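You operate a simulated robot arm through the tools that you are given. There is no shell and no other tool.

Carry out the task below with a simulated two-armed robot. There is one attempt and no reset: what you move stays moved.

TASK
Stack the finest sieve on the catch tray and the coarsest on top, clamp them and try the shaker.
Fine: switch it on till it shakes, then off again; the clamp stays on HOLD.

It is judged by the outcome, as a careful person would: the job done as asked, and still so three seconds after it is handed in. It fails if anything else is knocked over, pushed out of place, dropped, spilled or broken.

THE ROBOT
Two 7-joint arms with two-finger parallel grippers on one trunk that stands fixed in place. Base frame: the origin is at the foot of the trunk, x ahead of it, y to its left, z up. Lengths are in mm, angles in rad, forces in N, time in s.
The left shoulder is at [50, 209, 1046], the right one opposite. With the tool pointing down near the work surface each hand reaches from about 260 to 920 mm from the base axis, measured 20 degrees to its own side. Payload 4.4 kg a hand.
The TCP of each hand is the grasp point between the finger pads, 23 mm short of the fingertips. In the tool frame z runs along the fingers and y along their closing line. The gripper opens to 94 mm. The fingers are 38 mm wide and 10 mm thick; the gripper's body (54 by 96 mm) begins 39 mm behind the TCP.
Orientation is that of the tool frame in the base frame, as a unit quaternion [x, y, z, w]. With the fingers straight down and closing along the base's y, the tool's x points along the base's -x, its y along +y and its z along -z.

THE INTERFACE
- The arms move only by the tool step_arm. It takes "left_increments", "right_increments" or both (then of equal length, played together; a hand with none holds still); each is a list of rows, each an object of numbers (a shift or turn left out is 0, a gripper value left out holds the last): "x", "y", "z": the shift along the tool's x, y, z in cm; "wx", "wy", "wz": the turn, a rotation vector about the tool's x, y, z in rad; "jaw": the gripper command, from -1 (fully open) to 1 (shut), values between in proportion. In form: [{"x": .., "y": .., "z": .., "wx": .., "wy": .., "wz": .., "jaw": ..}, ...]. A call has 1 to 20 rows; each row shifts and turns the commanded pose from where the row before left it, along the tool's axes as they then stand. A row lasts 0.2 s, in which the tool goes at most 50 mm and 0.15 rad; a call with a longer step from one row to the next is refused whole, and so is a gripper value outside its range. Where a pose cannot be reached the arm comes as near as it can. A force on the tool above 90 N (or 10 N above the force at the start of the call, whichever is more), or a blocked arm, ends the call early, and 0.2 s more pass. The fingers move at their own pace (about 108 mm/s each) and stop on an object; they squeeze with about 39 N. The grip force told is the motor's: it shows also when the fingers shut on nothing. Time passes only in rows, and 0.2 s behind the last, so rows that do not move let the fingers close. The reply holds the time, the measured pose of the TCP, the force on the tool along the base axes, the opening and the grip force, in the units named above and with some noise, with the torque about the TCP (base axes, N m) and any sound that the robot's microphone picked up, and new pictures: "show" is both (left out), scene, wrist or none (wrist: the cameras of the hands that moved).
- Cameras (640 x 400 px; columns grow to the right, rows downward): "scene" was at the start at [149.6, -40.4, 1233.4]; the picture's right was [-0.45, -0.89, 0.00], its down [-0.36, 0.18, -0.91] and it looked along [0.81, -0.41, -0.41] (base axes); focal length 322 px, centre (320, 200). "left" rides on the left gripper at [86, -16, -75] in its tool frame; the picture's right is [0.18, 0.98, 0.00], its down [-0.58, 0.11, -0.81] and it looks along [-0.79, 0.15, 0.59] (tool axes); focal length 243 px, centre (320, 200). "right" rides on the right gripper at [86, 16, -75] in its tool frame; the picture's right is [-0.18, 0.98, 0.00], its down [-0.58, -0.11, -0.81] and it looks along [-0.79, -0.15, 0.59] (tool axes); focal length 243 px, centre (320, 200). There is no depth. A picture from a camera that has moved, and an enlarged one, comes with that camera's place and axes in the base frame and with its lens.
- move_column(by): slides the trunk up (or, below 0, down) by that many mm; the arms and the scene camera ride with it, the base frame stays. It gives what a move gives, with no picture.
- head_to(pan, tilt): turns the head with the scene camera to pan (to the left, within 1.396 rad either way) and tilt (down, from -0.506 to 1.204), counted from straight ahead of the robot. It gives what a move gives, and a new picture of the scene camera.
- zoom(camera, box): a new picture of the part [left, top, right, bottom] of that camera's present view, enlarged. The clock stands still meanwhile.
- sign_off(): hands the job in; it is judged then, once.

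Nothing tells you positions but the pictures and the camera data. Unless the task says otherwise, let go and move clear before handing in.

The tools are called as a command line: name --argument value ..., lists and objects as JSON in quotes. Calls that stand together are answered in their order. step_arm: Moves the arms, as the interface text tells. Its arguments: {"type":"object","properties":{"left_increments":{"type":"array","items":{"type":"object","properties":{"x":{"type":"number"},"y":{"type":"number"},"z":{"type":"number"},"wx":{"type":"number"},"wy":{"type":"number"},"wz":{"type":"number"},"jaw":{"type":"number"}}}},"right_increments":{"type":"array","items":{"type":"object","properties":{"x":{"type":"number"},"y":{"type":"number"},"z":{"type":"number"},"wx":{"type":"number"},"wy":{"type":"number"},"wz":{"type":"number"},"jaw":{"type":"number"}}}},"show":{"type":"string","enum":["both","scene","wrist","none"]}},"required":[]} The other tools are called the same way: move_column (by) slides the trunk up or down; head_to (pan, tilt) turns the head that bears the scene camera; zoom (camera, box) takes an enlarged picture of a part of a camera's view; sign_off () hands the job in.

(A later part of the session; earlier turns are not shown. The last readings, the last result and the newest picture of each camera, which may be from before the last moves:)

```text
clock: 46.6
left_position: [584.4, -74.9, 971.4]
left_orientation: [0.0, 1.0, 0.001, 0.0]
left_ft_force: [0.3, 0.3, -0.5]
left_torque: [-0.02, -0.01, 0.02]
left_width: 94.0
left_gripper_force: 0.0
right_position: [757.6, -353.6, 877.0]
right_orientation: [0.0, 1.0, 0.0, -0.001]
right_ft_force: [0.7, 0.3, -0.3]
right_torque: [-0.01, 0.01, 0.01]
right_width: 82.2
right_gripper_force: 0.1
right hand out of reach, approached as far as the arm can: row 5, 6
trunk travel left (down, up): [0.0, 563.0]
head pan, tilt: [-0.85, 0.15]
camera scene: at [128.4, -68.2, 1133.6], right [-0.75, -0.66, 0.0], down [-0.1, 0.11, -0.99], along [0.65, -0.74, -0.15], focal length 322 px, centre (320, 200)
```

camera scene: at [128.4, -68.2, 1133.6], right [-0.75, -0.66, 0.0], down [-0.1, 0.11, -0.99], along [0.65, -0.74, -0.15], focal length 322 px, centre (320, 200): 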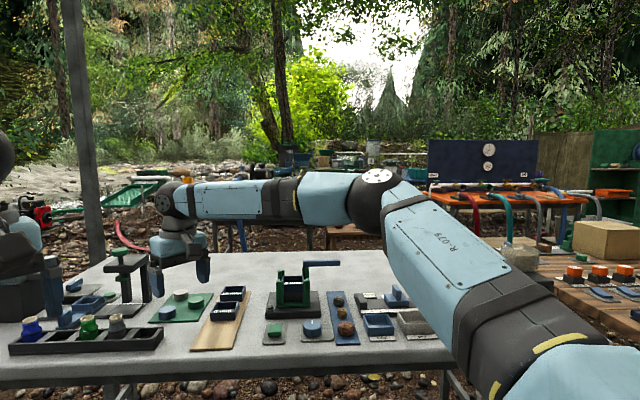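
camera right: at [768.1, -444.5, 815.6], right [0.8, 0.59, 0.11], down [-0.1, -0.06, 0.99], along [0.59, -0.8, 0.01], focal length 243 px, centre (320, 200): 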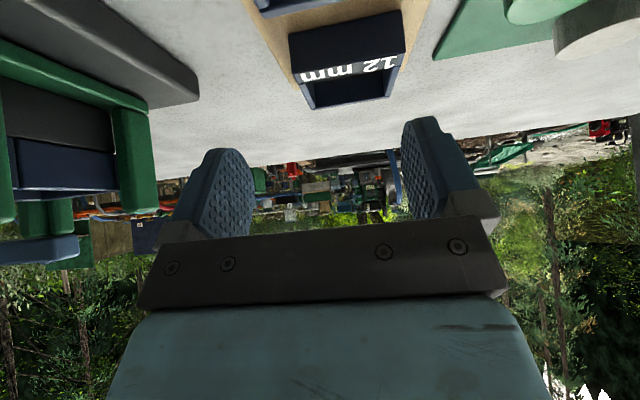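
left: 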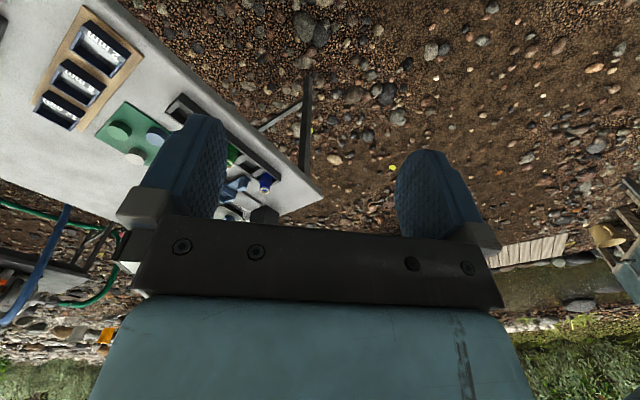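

The arm seems stuck in an elbow-out posture. I'll move the idle left hand out of the way and bring the right hand in toward the body centre to reset the posture, then extend again.

step_arm --left_increments '[{"y": 4.0}, {"y": 4.0}, {"y": 4.0}, {"y": 4.0}, {"y": 4.0}, {"y": 4.0}, {"y": 4.0}, {}]' --right_increments '[{"x": 3.67, "y": 1.0, "z": -0.6}, {"x": 3.67, "y": 1.0, "z": -0.6}, {"x": 3.67, "y": 1.0, "z": -0.6}, {"x": 3.67, "y": 1.0, "z": -0.6}, {"x": 3.67, "y": 1.0, "z": -0.6}, {"x": 3.67, "y": 1.0, "z": -0.6}, {"x": 3.67, "y": 1.0, "z": -0.6}, {}]' --show "scene"

```text
clock: 48.4
left_position: [585.9, 205.4, 971.2]
left_orientation: [-0.001, 1.0, -0.001, -0.001]
left_ft_force: [-0.2, 1.3, 0.3]
left_torque: [0.01, -0.03, 0.01]
left_width: 93.9
left_gripper_force: 0.1
right_position: [497.8, -281.5, 918.3]
right_orientation: [-0.001, 1.0, 0.001, -0.001]
right_ft_force: [-0.7, -1.2, -0.2]
right_torque: [0.01, -0.01, -0.01]
right_width: 82.2
right_gripper_force: 0.0
trunk travel left (down, up): [0.0, 563.0]
head pan, tilt: [-0.85, 0.15]
camera scene: at [128.4, -68.2, 1133.5], right [-0.75, -0.66, 0.0], down [-0.1, 0.11, -0.99], along [0.65, -0.74, -0.15], focal length 322 px, centre (320, 200)
```

scene: 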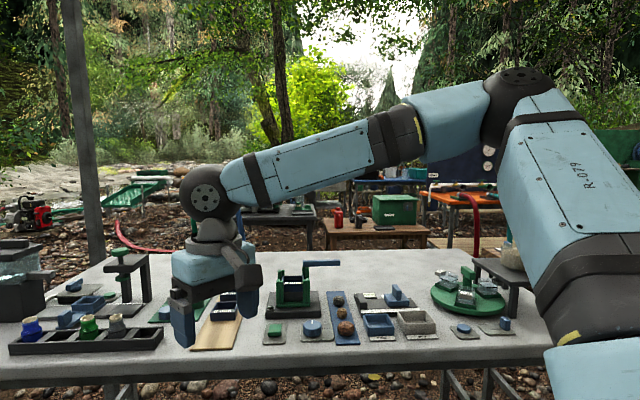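

step_arm --right_increments '[{"x": -4.07, "y": -0.3}, {"x": -4.07, "y": -0.3}, {"x": -4.07, "y": -0.3}, {"x": -4.07, "y": -0.3}, {"x": -4.07, "y": -0.3}, {"x": -4.07, "y": -0.3}, {"x": -4.07, "y": -0.3}, {"x": -4.07, "y": -0.3}, {"x": -4.07, "y": -0.3}, {}]' --show "scene"

```text
clock: 50.6
left_position: [585.8, 204.1, 970.3]
left_orientation: [0.0, 1.0, 0.0, 0.0]
left_ft_force: [-0.4, -0.1, -0.5]
left_torque: [-0.03, 0.0, 0.0]
left_width: 93.9
left_gripper_force: 0.0
right_position: [756.6, -353.1, 912.5]
right_orientation: [0.0, 1.0, 0.001, 0.002]
right_ft_force: [0.3, -0.1, -0.6]
right_torque: [0.02, 0.05, -0.01]
right_width: 82.4
right_gripper_force: 0.1
right hand out of reach, approached as far as the arm can: row 6, 7, 8, 9
trunk travel left (down, up): [0.0, 563.0]
head pan, tilt: [-0.85, 0.15]
camera scene: at [128.3, -68.2, 1133.6], right [-0.75, -0.66, 0.0], down [-0.1, 0.11, -0.99], along [0.65, -0.74, -0.15], focal length 322 px, centre (320, 200)
```

scene: 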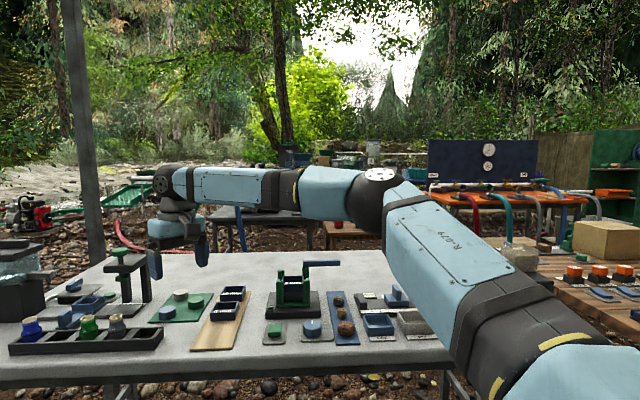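

head_to --pan -1.3 --tilt 0.45

```text
clock: 51.5
left_position: [586.9, 203.7, 971.2]
left_orientation: [0.001, 1.0, -0.001, 0.0]
left_ft_force: [-0.2, -0.3, -0.2]
left_torque: [-0.01, -0.02, 0.03]
left_width: 93.7
left_gripper_force: 0.1
right_position: [755.9, -353.0, 912.6]
right_orientation: [0.001, 1.0, 0.002, 0.001]
right_ft_force: [-0.2, -0.1, -1.0]
right_torque: [-0.01, -0.02, -0.02]
right_width: 82.3
right_gripper_force: 0.0
trunk travel left (down, up): [0.0, 563.0]
head pan, tilt: [-1.3, 0.45]
camera scene: at [91.9, -87.1, 1105.7], right [-0.96, -0.27, 0.0], down [-0.12, 0.42, -0.9], along [0.24, -0.87, -0.43], focal length 322 px, centre (320, 200)
```

scene: 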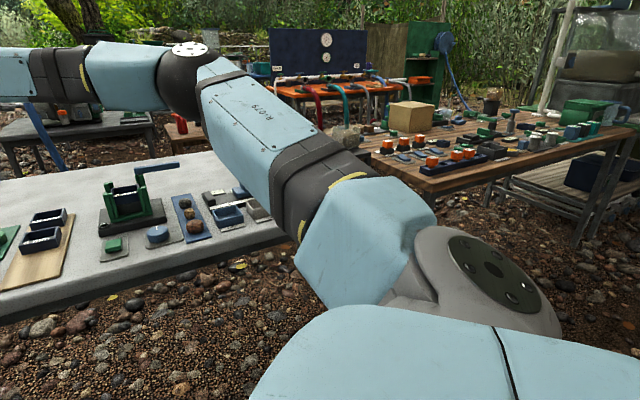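

The shoulder view shows the elbow bending nearly horizontally, well out to the side. I'll test whether repeated small outward steps make the arm creep further than one big step did.

step_arm --right_increments '[{"x": -0.5}, {"x": -0.5}, {"x": -0.5}, {"x": -0.5}, {"x": -0.5}, {"x": -0.5}, {"x": -0.5}, {"x": -0.5}, {"x": -0.5}, {"x": -0.5}]' --show "scene"

```text
clock: 53.7
left_position: [586.3, 205.2, 969.8]
left_orientation: [-0.001, 1.0, 0.0, 0.0]
left_ft_force: [-0.2, 0.4, -0.1]
left_torque: [0.0, 0.0, -0.04]
left_width: 94.1
left_gripper_force: 0.0
right_position: [761.5, -369.4, 911.3]
right_orientation: [0.0, 1.0, 0.0, 0.0]
right_ft_force: [-0.3, 0.0, 0.0]
right_torque: [-0.01, 0.01, 0.01]
right_width: 82.4
right_gripper_force: 0.0
right hand out of reach, approached as far as the arm can: row 1, 2, 3, 4, 5, 6, 7, 8, 9, 10
trunk travel left (down, up): [0.0, 563.0]
head pan, tilt: [-1.3, 0.45]
camera scene: at [91.8, -87.1, 1105.6], right [-0.96, -0.27, 0.0], down [-0.12, 0.42, -0.9], along [0.24, -0.87, -0.44], focal length 322 px, centre (320, 200)
```

scene: 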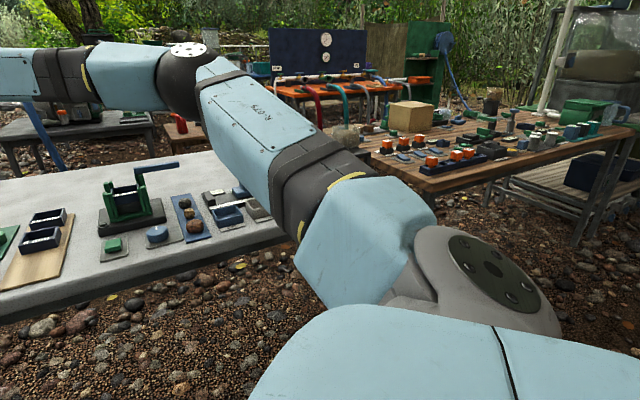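

step_arm --right_increments '[{"x": 0.65, "y": -1.075, "z": 3.28}, {"x": 0.65, "y": -1.075, "z": 3.28}, {"x": 0.65, "y": -1.075, "z": 3.28}, {"x": 0.65, "y": -1.075, "z": 3.28}, {"x": -1.5}, {"x": -1.5}, {"x": -1.5}, {"x": -1.5}, {"x": -1.5}, {}]' --show "scene"

```text
clock: 55.9
left_position: [585.6, 204.7, 971.0]
left_orientation: [0.0, 1.0, 0.0, 0.0]
left_ft_force: [-0.8, 0.0, 0.9]
left_torque: [-0.02, 0.01, 0.01]
left_width: 94.2
left_gripper_force: 0.1
right_position: [765.3, -425.0, 793.7]
right_orientation: [-0.001, 1.0, 0.001, 0.0]
right_ft_force: [0.4, -0.4, -0.6]
right_torque: [-0.02, -0.02, 0.0]
right_width: 82.0
right_gripper_force: 0.0
right hand out of reach, approached as far as the arm can: row 6, 7, 8, 9
trunk travel left (down, up): [0.0, 563.0]
head pan, tilt: [-1.3, 0.45]
camera scene: at [91.8, -87.2, 1105.6], right [-0.96, -0.27, 0.0], down [-0.12, 0.42, -0.9], along [0.24, -0.87, -0.44], focal length 322 px, centre (320, 200)
```

scene: 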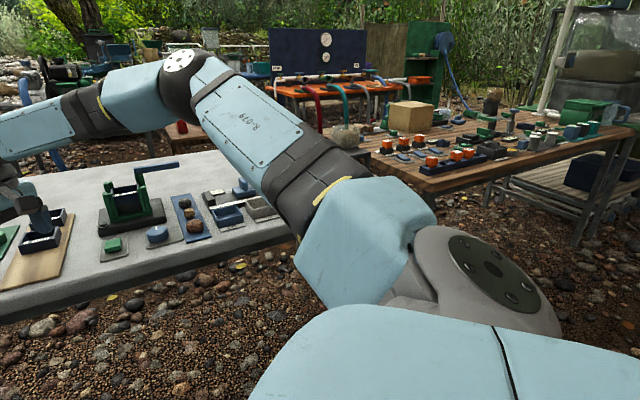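

The limit points all lie on one sphere about a fixed elbow point, so the right shoulder is at its joint limits in this posture. I'll check whether the idle left arm, mirrored, reaches further in free air; that would show whether a better posture exists.

step_arm --left_increments '[{"x": -3.49, "y": 1.375, "z": 1.5}, {"x": -3.49, "y": 1.375, "z": 1.5}, {"x": -3.49, "y": 1.375, "z": 1.5}, {"x": -3.49, "y": 1.375, "z": 1.5}, {"x": -3.49, "y": 1.375, "z": 1.5}, {"x": -3.49, "y": 1.375, "z": 1.5}, {"x": -3.49, "y": 1.375, "z": 1.5}, {"x": -3.49, "y": 1.375, "z": 1.5}, {}]' --show "none"

head_to --pan 0.9 --tilt 0.3

```text
clock: 57.9
left_position: [866.0, 315.7, 848.5]
left_orientation: [0.001, 1.0, 0.0, 0.0]
left_ft_force: [-0.6, -0.1, 0.8]
left_torque: [0.02, 0.0, 0.05]
left_width: 94.3
left_gripper_force: 0.1
right_position: [765.2, -424.2, 792.7]
right_orientation: [-0.001, 1.0, 0.001, -0.001]
right_ft_force: [0.3, -0.6, -0.2]
right_torque: [0.01, 0.01, 0.02]
right_width: 82.3
right_gripper_force: 0.1
trunk travel left (down, up): [0.0, 563.0]
head pan, tilt: [-1.3, 0.45]
```

```text
clock: 60.0
left_position: [865.0, 315.2, 849.9]
left_orientation: [0.0, 1.0, 0.0, 0.0]
left_ft_force: [0.6, -0.2, 0.5]
left_torque: [0.0, 0.02, 0.01]
left_width: 93.9
left_gripper_force: 0.0
right_position: [765.2, -423.8, 793.1]
right_orientation: [0.0, 1.0, 0.001, 0.0]
right_ft_force: [0.2, -0.7, 0.1]
right_torque: [-0.03, 0.0, -0.02]
right_width: 82.1
right_gripper_force: 0.2
trunk travel left (down, up): [0.0, 563.0]
head pan, tilt: [0.901, 0.3]
camera scene: at [125.2, 74.6, 1119.5], right [0.78, -0.62, 0.0], down [-0.18, -0.23, -0.96], along [0.59, 0.75, -0.3], focal length 322 px, centre (320, 200)
```

scene: 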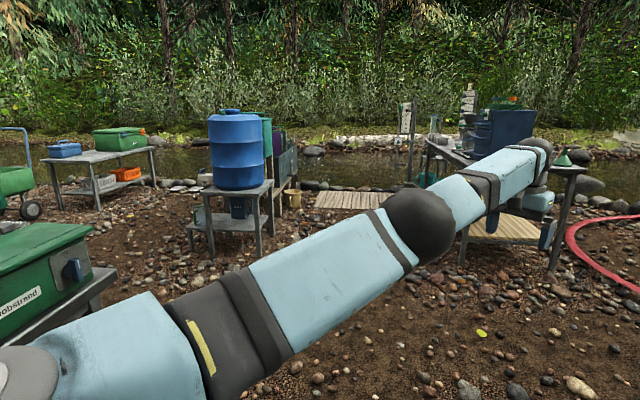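

The left arm reaches (866, 315) easily, so the right arm is in a poor joint branch. I'll try to flip it: retract, raise the trunk so everything is clear, then sweep the straight right arm out to the side and back around underneath.

step_arm --right_increments '[{"z": -3.6}, {"z": -3.6}, {"z": -3.6}, {"x": 4.1}, {"x": 4.1}, {"x": 4.1}, {"x": 4.1}, {"x": 4.1}, {"wz": 0.1496}, {"wz": 0.1496}, {"wz": 0.1496}, {"wz": 0.1496}, {"wz": 0.1496}, {"wz": 0.1496}, {"wz": 0.1496}, {}]' --left_increments '[{"x": 4, "y": -1}, {"x": 4, "y": -1}, {"x": 4, "y": -1}, {"x": 4, "y": -1}, {"x": 4}, {"x": 4}, {}, {}, {}, {}, {}, {}, {}, {}, {}, {}]' --show "none"

move_column --by 563

head_to --pan -1.35 --tilt 0.3

```text
clock: 63.4
left_position: [625.5, 276.2, 852.8]
left_orientation: [-0.001, 1.0, -0.001, 0.001]
left_ft_force: [-0.3, 0.5, 0.3]
left_torque: [-0.01, 0.03, -0.04]
left_width: 93.9
left_gripper_force: 0.2
right_position: [559.0, -422.9, 900.1]
right_orientation: [0.501, 0.865, 0.001, -0.001]
right_ft_force: [-0.4, 0.1, -1.0]
right_torque: [0.01, 0.01, 0.0]
right_width: 82.3
right_gripper_force: 0.0
trunk travel left (down, up): [0.0, 563.0]
head pan, tilt: [0.901, 0.3]
```

```text
refused: 563 is not a number from -400 to 400
```

```text
clock: 65.5
left_position: [625.0, 275.0, 851.6]
left_orientation: [0.001, 1.0, 0.0, 0.0]
left_ft_force: [-0.2, 0.2, 0.6]
left_torque: [0.03, 0.0, -0.01]
left_width: 94.0
left_gripper_force: 0.1
right_position: [559.0, -424.4, 900.8]
right_orientation: [0.5, 0.866, 0.001, -0.001]
right_ft_force: [0.0, 0.0, -0.5]
right_torque: [-0.02, -0.01, 0.01]
right_width: 82.2
right_gripper_force: 0.0
trunk travel left (down, up): [0.0, 563.0]
head pan, tilt: [-1.349, 0.3]
camera scene: at [87.8, -89.7, 1119.5], right [-0.98, -0.22, 0.0], down [-0.07, 0.29, -0.96], along [0.21, -0.93, -0.3], focal length 322 px, centre (320, 200)
```

scene: 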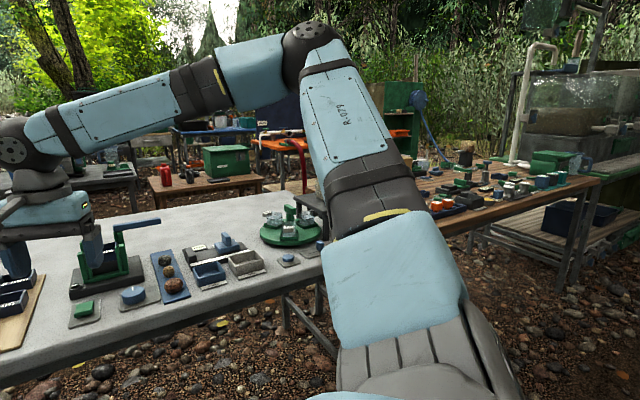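

move_column --by 400

move_column --by 163

```text
clock: 69.3
left_position: [626.2, 274.8, 1252.4]
left_orientation: [0.0, 1.0, 0.0, 0.0]
left_ft_force: [-0.3, -1.6, -0.5]
left_torque: [0.0, 0.04, 0.01]
left_width: 93.9
left_gripper_force: 0.0
right_position: [559.2, -423.2, 1299.8]
right_orientation: [0.5, 0.866, 0.0, 0.0]
right_ft_force: [-0.1, -0.7, 0.9]
right_torque: [0.04, 0.03, 0.02]
right_width: 82.5
right_gripper_force: 0.0
trunk travel left (down, up): [-400.0, 163.0]
head pan, tilt: [-1.349, 0.3]
```

```text
clock: 71.2
left_position: [625.9, 274.8, 1415.6]
left_orientation: [0.0, 1.0, 0.0, 0.0]
left_ft_force: [-0.2, -0.2, -0.3]
left_torque: [0.0, -0.02, 0.0]
left_width: 93.9
left_gripper_force: 0.1
right_position: [560.6, -424.5, 1463.2]
right_orientation: [0.5, 0.866, 0.001, -0.001]
right_ft_force: [-1.1, -0.1, -0.2]
right_torque: [0.02, 0.02, 0.01]
right_width: 82.5
right_gripper_force: 0.0
trunk travel left (down, up): [-563.0, 0.0]
head pan, tilt: [-1.349, 0.3]
```

The trunk is fully raised. I'll extend the right arm toward the front-right first, high above the table, and watch it.

step_arm --right_increments '[{"x": -4.0, "y": -1.33, "z": 1.71}, {"x": -4.0, "y": -1.33, "z": 1.71}, {"x": -4.0, "y": -1.33, "z": 1.71}, {"x": -4.0, "y": -1.33, "z": 1.71}, {"x": -4.0, "y": -1.33, "z": 1.71}, {"x": -4.0, "y": -1.33, "z": 1.71}, {"x": -4.0, "y": -1.33, "z": 1.71}, {"x": -4.0, "y": -1.33, "z": 1.71}, {"x": -4.0, "y": -1.33, "z": 1.71}, {}]' --show "scene"

```text
clock: 73.4
left_position: [624.7, 277.1, 1415.2]
left_orientation: [-0.001, 1.0, 0.0, 0.0]
left_ft_force: [-0.5, -0.6, 0.3]
left_torque: [0.03, -0.04, 0.01]
left_width: 94.1
left_gripper_force: 0.1
right_position: [635.3, -794.9, 1308.7]
right_orientation: [0.499, 0.866, 0.001, -0.001]
right_ft_force: [-0.1, 0.6, -0.3]
right_torque: [0.02, 0.01, 0.0]
right_width: 82.4
right_gripper_force: 0.1
trunk travel left (down, up): [-563.0, 0.0]
head pan, tilt: [-1.349, 0.3]
camera scene: at [86.9, -88.7, 1682.7], right [-0.98, -0.22, 0.0], down [-0.06, 0.29, -0.96], along [0.21, -0.93, -0.29], focal length 322 px, centre (320, 200)
```

scene: 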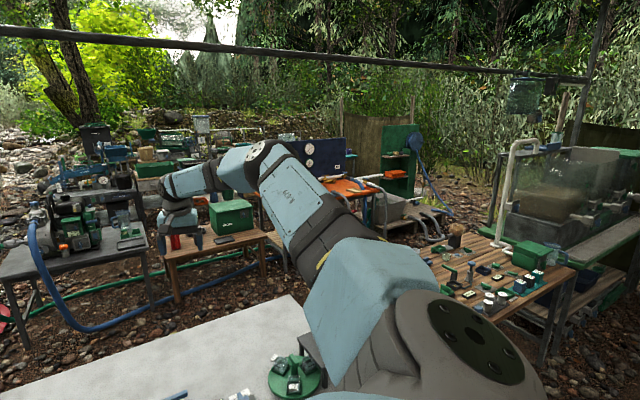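

step_arm --right_increments '[{"x": -1.01, "y": -4.22}, {"x": -0.79, "y": -4.27}, {"x": -0.57, "y": -4.3}, {"x": -0.34, "y": -4.34}, {"x": -0.12, "y": -4.34}, {"x": 0.11, "y": -4.35}, {"x": 0.35, "y": -4.34}, {"x": 0.56, "y": -4.31}, {"x": 0.79, "y": -4.28}, {"x": 1.02, "y": -4.23}, {"x": 1.24, "y": -4.16}, {"x": 1.44, "y": -4.1}, {}]' --show "scene"

```text
clock: 76.2
left_position: [627.2, 275.4, 1415.8]
left_orientation: [0.0, 1.0, 0.0, 0.0]
left_ft_force: [0.1, 0.5, 1.1]
left_torque: [-0.05, 0.01, -0.01]
left_width: 93.8
left_gripper_force: 0.1
right_position: [179.7, -1027.2, 1309.2]
right_orientation: [0.5, 0.866, 0.001, -0.002]
right_ft_force: [-0.4, 0.6, 0.4]
right_torque: [0.04, 0.04, -0.01]
right_width: 82.0
right_gripper_force: 0.0
trunk travel left (down, up): [-563.0, 0.0]
head pan, tilt: [-1.349, 0.3]
camera scene: at [88.2, -89.4, 1682.5], right [-0.98, -0.22, 0.0], down [-0.07, 0.29, -0.96], along [0.21, -0.93, -0.3], focal length 322 px, centre (320, 200)
```

scene: 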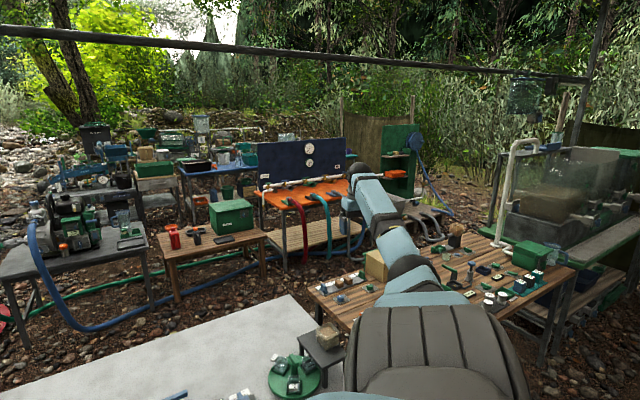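

step_arm --right_increments '[{"x": 1.67, "y": -4.01}, {"x": 1.87, "y": -3.92}, {"x": 2.07, "y": -3.82}, {"x": 2.27, "y": -3.7}, {"x": 2.46, "y": -3.58}, {"x": 2.64, "y": -3.45}, {"x": 2.83, "y": -3.3}, {"x": 2.98, "y": -3.15}, {"x": 3.15, "y": -3.0}, {}]' --show "scene"

```text
clock: 78.4
left_position: [625.6, 275.7, 1415.2]
left_orientation: [0.0, 1.0, -0.001, -0.001]
left_ft_force: [1.1, 0.5, 0.8]
left_torque: [0.01, 0.02, 0.01]
left_width: 94.0
left_gripper_force: 0.1
right_position: [-208.1, -1001.3, 1310.9]
right_orientation: [0.5, 0.866, 0.001, -0.002]
right_ft_force: [-0.8, -0.7, -1.0]
right_torque: [0.03, 0.01, 0.02]
right_width: 82.4
right_gripper_force: 0.0
trunk travel left (down, up): [-563.0, 0.0]
head pan, tilt: [-1.349, 0.3]
camera scene: at [88.9, -90.3, 1682.4], right [-0.98, -0.22, 0.0], down [-0.07, 0.29, -0.96], along [0.21, -0.93, -0.3], focal length 322 px, centre (320, 200)
```

scene: 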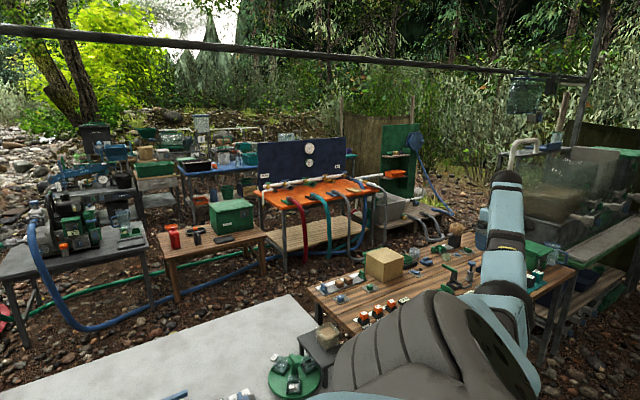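

The arm now points back-right and, judging by the shoulder cap's direction, it has flipped through the side axis. I'll bring it back to the front by passing underneath shoulder height, still well above the furniture.

step_arm --right_increments '[{"x": -0.84, "y": 2.49, "z": 3.35}, {"x": -0.84, "y": 2.49, "z": 3.35}, {"x": -0.84, "y": 2.49, "z": 3.35}, {"x": -0.84, "y": 2.49, "z": 3.35}, {"x": -0.84, "y": 2.49, "z": 3.35}, {"x": -0.84, "y": 2.49, "z": 3.35}, {"x": -0.84, "y": 2.49, "z": 3.35}, {"x": -0.84, "y": 2.49, "z": 3.35}, {"x": -0.84, "y": 2.49, "z": 3.35}, {"x": -0.84, "y": 2.49, "z": 3.35}, {}]' --show "scene"

```text
clock: 80.8
left_position: [625.2, 276.0, 1416.2]
left_orientation: [0.0, 1.0, 0.0, 0.0]
left_ft_force: [0.2, -0.9, -0.3]
left_torque: [-0.02, -0.01, -0.04]
left_width: 93.9
left_gripper_force: 0.0
right_position: [50.7, -946.3, 975.3]
right_orientation: [0.5, 0.866, 0.0, -0.002]
right_ft_force: [-0.6, -0.2, 0.2]
right_torque: [-0.02, 0.01, 0.01]
right_width: 82.2
right_gripper_force: 0.1
trunk travel left (down, up): [-563.0, 0.0]
head pan, tilt: [-1.349, 0.3]
camera scene: at [87.1, -89.2, 1682.6], right [-0.98, -0.22, 0.0], down [-0.06, 0.29, -0.96], along [0.21, -0.93, -0.3], focal length 322 px, centre (320, 200)
```

scene: 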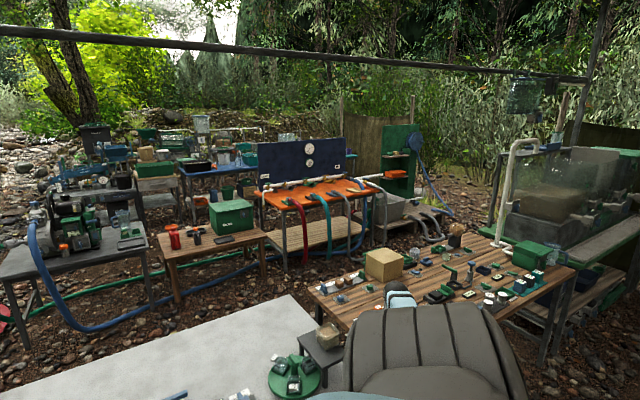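

step_arm --right_increments '[{"x": -1.445, "y": 4.1, "z": -0.82}, {"x": -1.445, "y": 4.1, "z": -0.82}, {"x": -1.445, "y": 4.1, "z": -0.82}, {"x": -1.445, "y": 4.1, "z": -0.82}, {"x": -1.445, "y": 4.1, "z": -0.82}, {"x": -1.445, "y": 4.1, "z": -0.82}, {"x": -1.445, "y": 4.1, "z": -0.82}, {"x": -1.445, "y": 4.1, "z": -0.82}, {"x": -1.445, "y": 4.1, "z": -0.82}, {}]' --show "scene"

```text
clock: 83.0
left_position: [624.6, 274.3, 1416.2]
left_orientation: [0.0, 1.0, 0.0, 0.0]
left_ft_force: [0.2, 0.4, 0.0]
left_torque: [0.02, -0.02, 0.01]
left_width: 94.1
left_gripper_force: 0.2
right_position: [432.1, -873.4, 1050.4]
right_orientation: [0.5, 0.866, 0.001, 0.0]
right_ft_force: [-0.1, 0.4, 1.2]
right_torque: [0.0, 0.01, 0.04]
right_width: 82.2
right_gripper_force: 0.1
trunk travel left (down, up): [-563.0, 0.0]
head pan, tilt: [-1.349, 0.3]
camera scene: at [86.7, -90.0, 1682.6], right [-0.98, -0.22, 0.0], down [-0.06, 0.29, -0.96], along [0.21, -0.93, -0.3], focal length 322 px, centre (320, 200)
```

scene: 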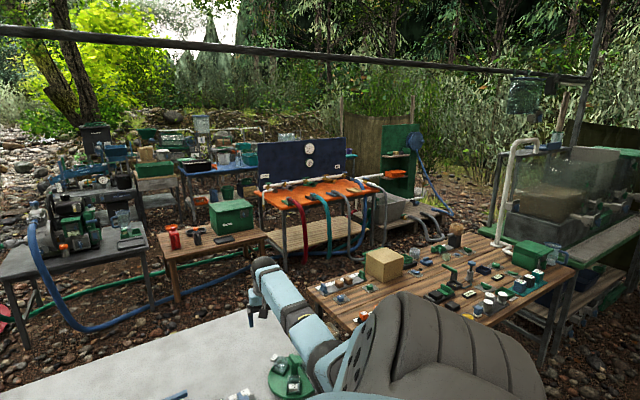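

step_arm --right_increments '[{"x": 0.13, "y": 3.5, "z": -1.67}, {"x": 0.13, "y": 3.5, "z": -1.67}, {"x": 0.13, "y": 3.5, "z": -1.67}, {"x": 0.13, "y": 3.5, "z": -1.67}, {"x": 0.13, "y": 3.5, "z": -1.67}, {"x": 0.13, "y": 3.5, "z": -1.67}, {"x": 2.09, "y": 3.71}, {"x": 2.09, "y": 3.71}, {"x": 2.09, "y": 3.71}, {"x": 2.09, "y": 3.71}, {"x": 2.09, "y": 3.71}, {"x": 2.09, "y": 3.71}, {}]' --show "scene"

```text
clock: 85.8
left_position: [624.9, 274.0, 1416.1]
left_orientation: [-0.001, 1.0, 0.0, 0.0]
left_ft_force: [0.0, 0.0, 0.8]
left_torque: [0.0, -0.02, 0.02]
left_width: 93.9
left_gripper_force: 0.1
right_position: [741.4, -538.1, 1146.3]
right_orientation: [0.5, 0.866, 0.0, -0.001]
right_ft_force: [-0.6, 0.6, 1.3]
right_torque: [0.0, 0.0, -0.02]
right_width: 82.3
right_gripper_force: 0.1
trunk travel left (down, up): [-563.0, 0.0]
head pan, tilt: [-1.349, 0.3]
camera scene: at [87.2, -90.6, 1682.5], right [-0.98, -0.22, 0.0], down [-0.06, 0.29, -0.96], along [0.21, -0.93, -0.3], focal length 322 px, centre (320, 200)
```

scene: 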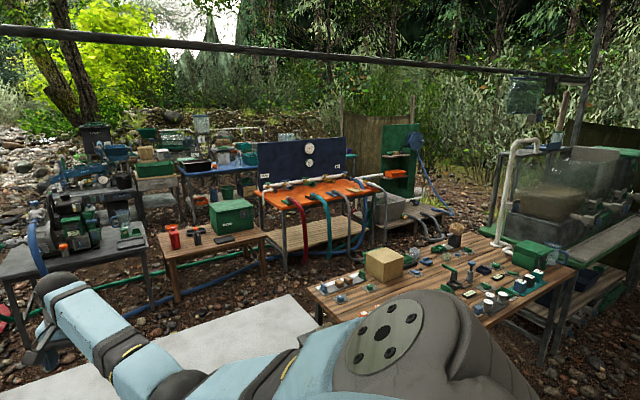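

The shoulder now shows its opposite cap, so the branch has flipped. While still raised and in free air, I'll test the reach equivalent to the 12 mm sieve: yaw -45°, 30° tilt, same x and y but 563 mm higher.

step_arm --right_increments '[{"wz": -0.131}, {"wz": -0.131}, {"wy": -0.13}, {"wy": -0.13}, {"wy": -0.13}, {"wy": -0.13}, {"x": -3.45, "y": 1.76, "z": -2.03}, {"x": -3.45, "y": 1.76, "z": -2.03}, {"x": -3.45, "y": 1.76, "z": -2.03}, {"x": -3.45, "y": 1.76, "z": -2.03}, {"x": -3.45, "y": 1.76, "z": -2.03}, {}]' --show "none"

```text
clock: 88.4
left_position: [625.4, 275.0, 1415.6]
left_orientation: [-0.001, 1.0, 0.0, 0.0]
left_ft_force: [0.2, -0.5, -0.2]
left_torque: [0.01, 0.02, 0.0]
left_width: 94.1
left_gripper_force: 0.0
right_position: [874.3, -547.6, 1321.3]
right_orientation: [0.369, 0.893, -0.097, 0.237]
right_ft_force: [1.1, -0.8, 0.5]
right_torque: [-0.01, -0.03, -0.01]
right_width: 82.5
right_gripper_force: 0.0
trunk travel left (down, up): [-563.0, 0.0]
head pan, tilt: [-1.349, 0.3]
```

It reached that pose with no limit flagged, so the flip worked. I'll ease the tilt to 0.45 rad, raise the hand 100 mm, and lower the trunk so the hand ends up hovering above the 12 mm sieve.

step_arm --right_increments '[{"wy": 0.07}, {"x": -1.45, "z": -3.0}, {"x": -1.45, "z": -3.0}, {"x": -1.45, "z": -3.0}, {}]' --show "none"

move_column --by -400

head_to --pan -0.721 --tilt 0.6

```text
clock: 89.6
left_position: [625.8, 275.3, 1414.3]
left_orientation: [0.0, 1.0, 0.0, 0.0]
left_ft_force: [0.0, -0.2, -0.4]
left_torque: [0.01, -0.02, 0.0]
left_width: 93.8
left_gripper_force: 0.1
right_position: [875.7, -550.4, 1420.4]
right_orientation: [0.373, 0.901, -0.085, 0.204]
right_ft_force: [0.8, 0.3, 0.2]
right_torque: [0.0, -0.01, 0.01]
right_width: 82.4
right_gripper_force: 0.1
trunk travel left (down, up): [-563.0, 0.0]
head pan, tilt: [-1.349, 0.3]
```

```text
clock: 93.4
left_position: [626.0, 276.3, 1015.1]
left_orientation: [0.0, 1.0, 0.0, 0.0]
left_ft_force: [0.2, 0.0, -0.1]
left_torque: [-0.01, -0.01, -0.01]
left_width: 94.0
left_gripper_force: 0.0
right_position: [875.0, -549.4, 1021.7]
right_orientation: [0.372, 0.901, -0.085, 0.205]
right_ft_force: [0.3, 0.1, 0.4]
right_torque: [-0.02, 0.03, 0.01]
right_width: 82.1
right_gripper_force: 0.1
trunk travel left (down, up): [-163.0, 400.0]
head pan, tilt: [-1.349, 0.3]
```

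```text
clock: 94.4
left_position: [624.4, 276.1, 1015.3]
left_orientation: [0.0, 1.0, 0.0, 0.001]
left_ft_force: [-0.3, 0.4, -0.3]
left_torque: [0.03, -0.03, 0.04]
left_width: 94.0
left_gripper_force: 0.0
right_position: [874.0, -550.2, 1020.8]
right_orientation: [0.372, 0.901, -0.085, 0.206]
right_ft_force: [0.1, -0.6, -1.0]
right_torque: [0.02, 0.03, -0.01]
right_width: 82.2
right_gripper_force: 0.0
trunk travel left (down, up): [-163.0, 400.0]
head pan, tilt: [-0.721, 0.6]
camera scene: at [133.6, -57.0, 1255.1], right [-0.66, -0.75, 0.0], down [-0.42, 0.37, -0.83], along [0.62, -0.55, -0.56], focal length 322 px, centre (320, 200)
```

scene: 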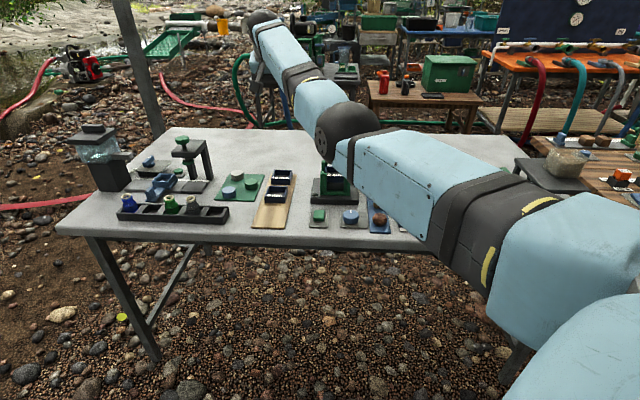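

move_column --by -163

step_arm --right_increments '[{}]' --show "both"

```text
clock: 96.3
left_position: [625.9, 275.4, 852.1]
left_orientation: [0.0, 1.0, 0.0, 0.0]
left_ft_force: [0.4, 0.1, -0.7]
left_torque: [0.02, 0.01, -0.02]
left_width: 93.8
left_gripper_force: 0.0
right_position: [875.3, -549.7, 858.6]
right_orientation: [0.372, 0.901, -0.084, 0.206]
right_ft_force: [-0.7, 0.3, 0.9]
right_torque: [0.0, 0.0, 0.0]
right_width: 82.3
right_gripper_force: 0.0
trunk travel left (down, up): [0.0, 563.0]
head pan, tilt: [-0.721, 0.6]
```

```text
clock: 96.7
left_position: [626.0, 275.0, 851.9]
left_orientation: [0.0, 1.0, -0.001, 0.0]
left_ft_force: [-0.6, 0.4, 0.3]
left_torque: [-0.03, -0.01, 0.01]
left_width: 94.1
left_gripper_force: 0.0
right_position: [875.4, -550.4, 857.4]
right_orientation: [0.373, 0.901, -0.086, 0.205]
right_ft_force: [0.6, -0.4, 0.2]
right_torque: [0.02, 0.02, 0.01]
right_width: 82.3
right_gripper_force: 0.0
trunk travel left (down, up): [0.0, 563.0]
head pan, tilt: [-0.721, 0.6]
camera scene: at [133.6, -56.9, 1092.1], right [-0.66, -0.75, 0.0], down [-0.42, 0.37, -0.83], along [0.62, -0.54, -0.56], focal length 322 px, centre (320, 200)
camera right: at [809.8, -460.3, 887.5], right [0.81, 0.58, 0.08], down [0.05, -0.2, 0.98], along [0.58, -0.79, -0.19], focal length 243 px, centre (320, 200)
```

scene: 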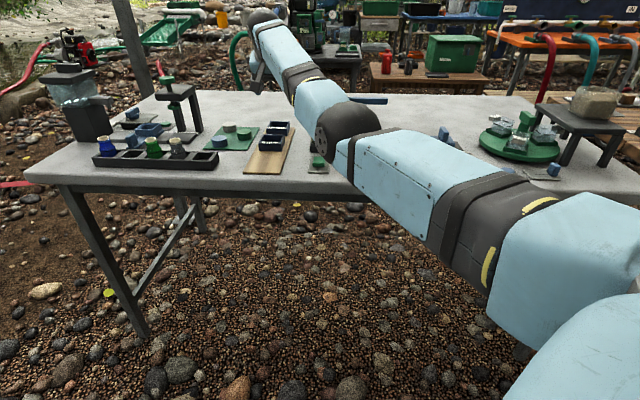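
right: 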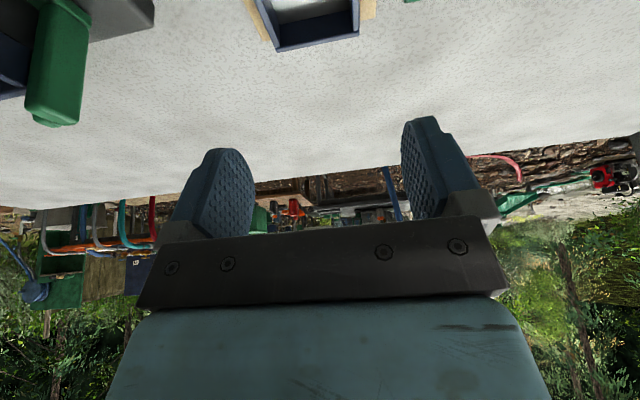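

The hand now hovers over the 12 mm sieve, which I measure at u≈1012, v≈-231.5. I'll descend part way along the vertical and check clearances.

step_arm --right_increments '[{"x": 1.52, "y": 0.15, "z": 3.15}, {"x": 1.52, "z": 3.15}, {}, {}]' --show "wrist"

zoom --camera "scene" --box '[234, 80, 314, 150]'

zoom --camera "right" --box '[200, 0, 440, 150]'

```text
clock: 97.7
left_position: [625.5, 276.0, 852.2]
left_orientation: [0.0, 1.0, 0.0, 0.0]
left_ft_force: [-0.2, -0.4, 0.2]
left_torque: [0.0, -0.03, 0.0]
left_width: 94.1
left_gripper_force: 0.0
right_position: [877.2, -548.3, 787.7]
right_orientation: [0.373, 0.901, -0.085, 0.205]
right_ft_force: [0.1, 0.1, 0.7]
right_torque: [0.02, 0.01, -0.01]
right_width: 82.4
right_gripper_force: 0.1
trunk travel left (down, up): [0.0, 563.0]
head pan, tilt: [-0.721, 0.6]
camera right: at [810.9, -459.2, 818.3], right [0.81, 0.58, 0.08], down [0.05, -0.2, 0.98], along [0.58, -0.79, -0.19], focal length 243 px, centre (320, 200)
```

right: 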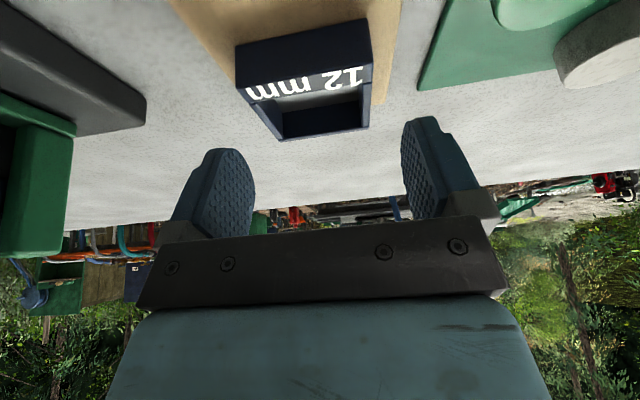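

```text
5.71 times, centred on (274, 115) of scene
camera zoom: at [133.6, -56.9, 1092.0], right [-0.66, -0.75, 0.0], down [-0.42, 0.37, -0.83], along [0.62, -0.54, -0.56], focal length 1839 px, centre (583, 686)
```

zoom: 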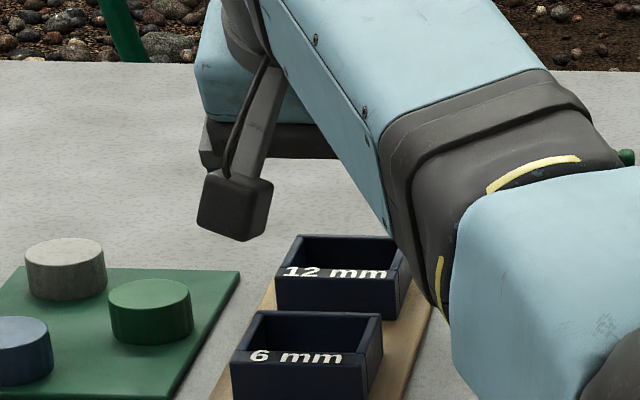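

```text
2.67 times, centred on (320, 75) of right
camera zoom: at [810.9, -459.2, 818.3], right [0.81, 0.58, 0.08], down [0.05, -0.2, 0.98], along [0.58, -0.79, -0.19], focal length 647 px, centre (320, 533)
```

zoom: 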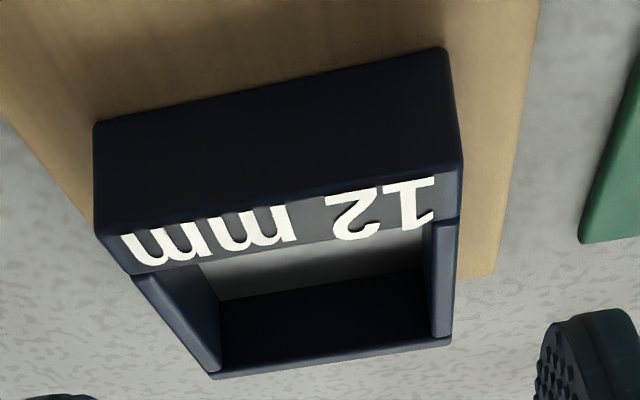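

step_arm --right_increments '[{"x": 0.87, "z": 1.8}, {"x": 0.35, "z": 0.75}, {}, {}]' --show "wrist"

zoom --camera "scene" --box '[234, 80, 314, 150]'

```text
clock: 98.7
left_position: [625.0, 276.7, 851.2]
left_orientation: [0.0, 1.0, 0.0, 0.0]
left_ft_force: [0.8, 0.0, 0.2]
left_torque: [-0.01, -0.03, 0.01]
left_width: 94.1
left_gripper_force: 0.1
right_position: [877.2, -547.2, 759.9]
right_orientation: [0.372, 0.901, -0.085, 0.205]
right_ft_force: [-0.5, 0.4, 0.2]
right_torque: [0.02, 0.02, -0.01]
right_width: 82.4
right_gripper_force: 0.2
trunk travel left (down, up): [0.0, 563.0]
head pan, tilt: [-0.721, 0.6]
camera right: at [811.2, -458.4, 789.5], right [0.81, 0.58, 0.08], down [0.05, -0.2, 0.98], along [0.58, -0.79, -0.19], focal length 243 px, centre (320, 200)
```

right: 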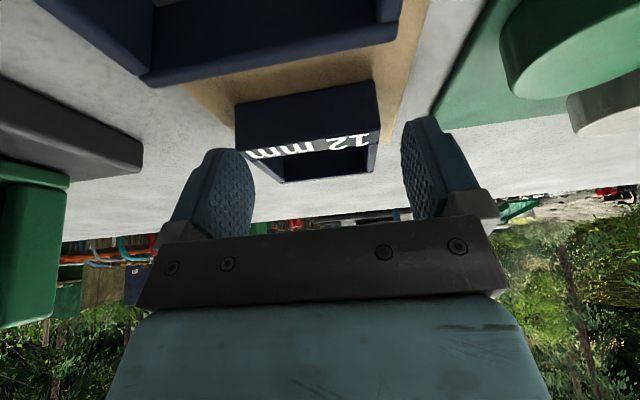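

```text
5.71 times, centred on (274, 115) of scene
camera zoom: at [133.6, -56.9, 1092.1], right [-0.66, -0.75, 0.0], down [-0.42, 0.37, -0.83], along [0.62, -0.54, -0.56], focal length 1839 px, centre (583, 686)
```

zoom: 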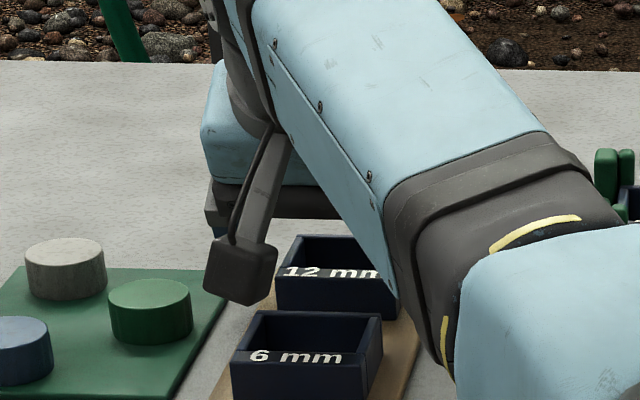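

step_arm --right_increments '[{"x": 0.11, "z": 0.225}, {}, {"jaw": 1}, {}, {}, {}]' --show "wrist"

zoom --camera "right" --box '[180, 50, 460, 220]'

```text
clock: 100.1
left_position: [625.8, 274.5, 852.2]
left_orientation: [0.0, 1.0, 0.0, 0.0]
left_ft_force: [0.1, -0.3, -1.2]
left_torque: [0.03, -0.02, 0.02]
left_width: 94.2
left_gripper_force: 0.1
right_position: [876.4, -549.2, 757.1]
right_orientation: [0.373, 0.901, -0.085, 0.205]
right_ft_force: [0.5, -1.2, 1.4]
right_torque: [0.04, -0.03, -0.01]
right_width: 59.2
right_gripper_force: 39.4
trunk travel left (down, up): [0.0, 563.0]
head pan, tilt: [-0.721, 0.6]
camera right: at [810.9, -458.8, 787.4], right [0.81, 0.58, 0.08], down [0.05, -0.2, 0.98], along [0.58, -0.79, -0.19], focal length 243 px, centre (320, 200)
```

right: 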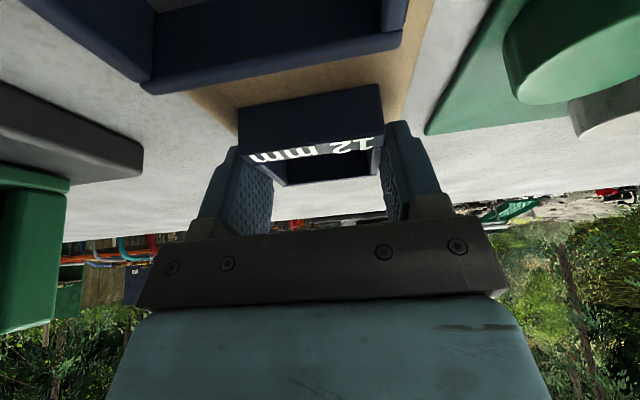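

```text
2.29 times, centred on (320, 135) of right
camera zoom: at [810.9, -458.8, 787.4], right [0.81, 0.58, 0.08], down [0.05, -0.2, 0.98], along [0.58, -0.79, -0.19], focal length 555 px, centre (320, 349)
```

zoom: 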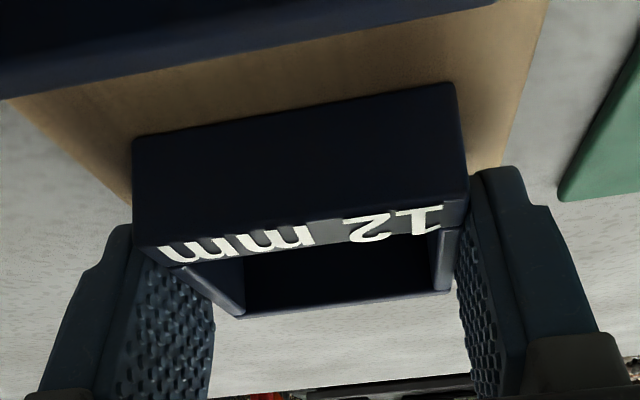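

The 12 mm sieve is gripped (59.2 mm). Lifting it straight up in small steps first.

step_arm --right_increments '[{"x": -0.435, "z": -0.9}, {"x": -0.87, "z": -1.8}, {"x": -1.3, "z": -2.7}, {"x": -1.52, "z": -3.15}, {"x": -1.52, "z": -3.15}, {}]' --show "both"

zoom --camera "scene" --box '[220, 60, 340, 180]'

```text
clock: 101.5
left_position: [625.2, 275.6, 852.8]
left_orientation: [-0.001, 1.0, 0.0, -0.001]
left_ft_force: [0.3, 0.2, -0.3]
left_torque: [0.01, -0.01, 0.0]
left_width: 94.1
left_gripper_force: 0.1
right_position: [875.7, -548.8, 885.0]
right_orientation: [0.373, 0.901, -0.085, 0.205]
right_ft_force: [-0.8, 0.1, -0.4]
right_torque: [0.0, -0.02, 0.0]
right_width: 59.3
right_gripper_force: 38.9
trunk travel left (down, up): [0.0, 563.0]
head pan, tilt: [-0.721, 0.6]
camera scene: at [133.8, -57.0, 1092.0], right [-0.66, -0.75, 0.0], down [-0.42, 0.37, -0.82], along [0.62, -0.54, -0.57], focal length 322 px, centre (320, 200)
camera right: at [810.2, -459.0, 915.3], right [0.81, 0.58, 0.08], down [0.05, -0.2, 0.98], along [0.58, -0.79, -0.19], focal length 243 px, centre (320, 200)
```

scene: 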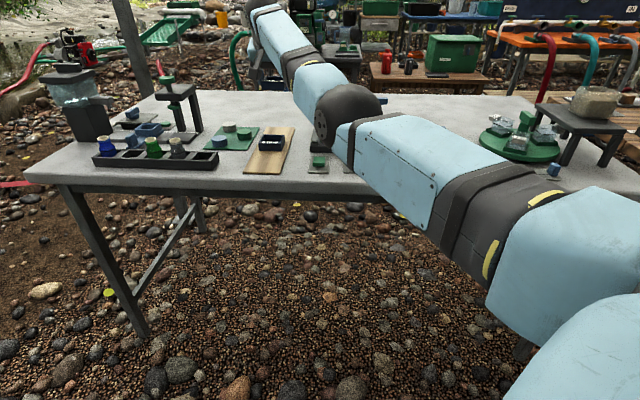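
right: 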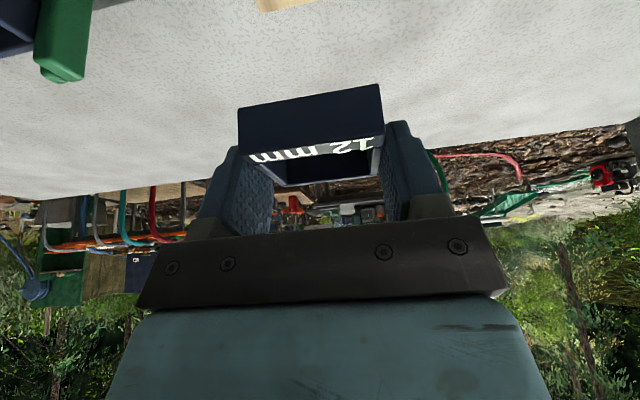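

```text
3.33 times, centred on (280, 120) of scene
camera zoom: at [133.8, -57.0, 1092.0], right [-0.66, -0.75, 0.0], down [-0.42, 0.37, -0.82], along [0.62, -0.54, -0.57], focal length 1073 px, centre (453, 467)
```

zoom: 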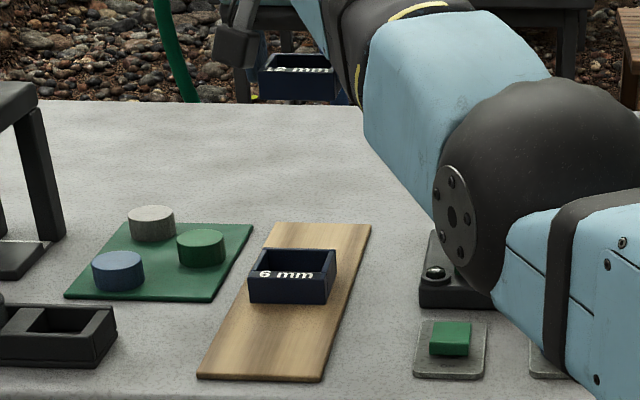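

Sieve lifted and the 6 mm sieve is undisturbed. Now carrying it over to the cage, keeping the tilt so it stays level.

step_arm --right_increments '[{"x": 1.27, "y": -4.275, "z": -0.755}, {"x": 1.27, "y": -4.275, "z": -0.755}, {"x": 1.27, "y": -4.275, "z": -0.755}, {"x": 1.27, "y": -4.275, "z": -0.755}, {}, {}]' --show "both"

zoom --camera "right" --box '[200, 0, 440, 150]'

zoom --camera "scene" --box '[300, 60, 400, 170]'

```text
clock: 102.9
left_position: [626.5, 274.4, 852.6]
left_orientation: [0.0, 1.0, -0.001, 0.0]
left_ft_force: [0.3, 0.1, -0.6]
left_torque: [0.01, 0.01, 0.01]
left_width: 94.1
left_gripper_force: 0.1
right_position: [714.1, -629.4, 892.1]
right_orientation: [0.372, 0.902, -0.084, 0.205]
right_ft_force: [0.1, -0.6, 0.0]
right_torque: [-0.01, 0.03, 0.03]
right_width: 59.3
right_gripper_force: 39.1
trunk travel left (down, up): [0.0, 563.0]
head pan, tilt: [-0.721, 0.6]
camera scene: at [133.7, -56.9, 1092.0], right [-0.66, -0.75, 0.0], down [-0.42, 0.37, -0.83], along [0.62, -0.54, -0.56], focal length 322 px, centre (320, 200)
camera right: at [647.8, -539.5, 922.6], right [0.81, 0.58, 0.08], down [0.05, -0.2, 0.98], along [0.58, -0.79, -0.19], focal length 243 px, centre (320, 200)
```

scene: 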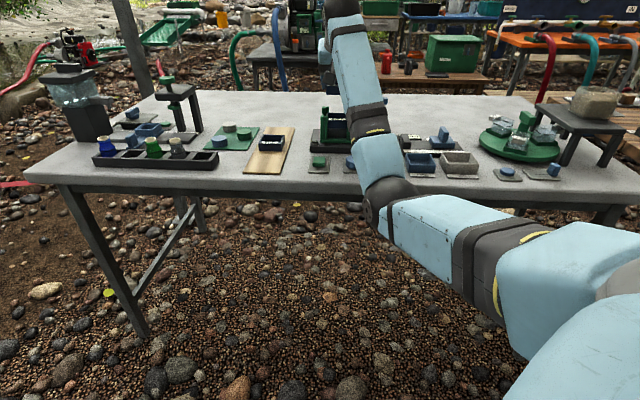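
right: 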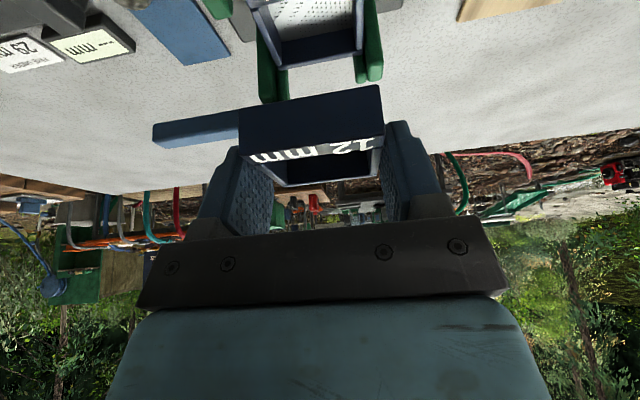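

```text
2.67 times, centred on (320, 75) of right
camera zoom: at [647.8, -539.5, 922.6], right [0.81, 0.58, 0.08], down [0.05, -0.2, 0.98], along [0.58, -0.79, -0.19], focal length 647 px, centre (320, 533)
```

zoom: 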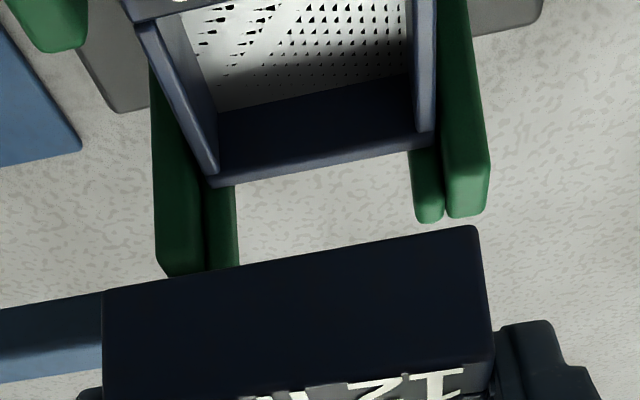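

```text
3.64 times, centred on (350, 115) of scene
camera zoom: at [133.7, -56.9, 1092.0], right [-0.66, -0.75, 0.0], down [-0.42, 0.37, -0.83], along [0.62, -0.54, -0.56], focal length 1170 px, centre (211, 509)
```

zoom: 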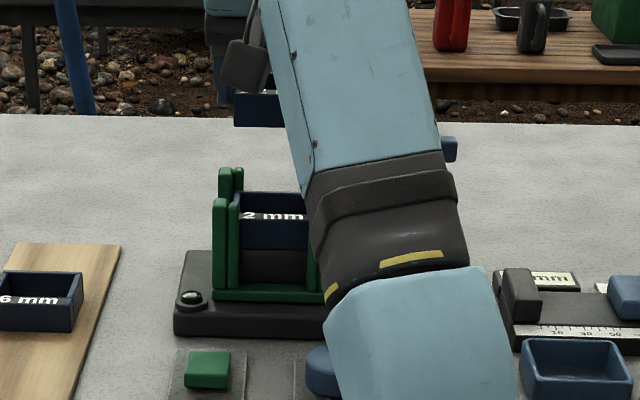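

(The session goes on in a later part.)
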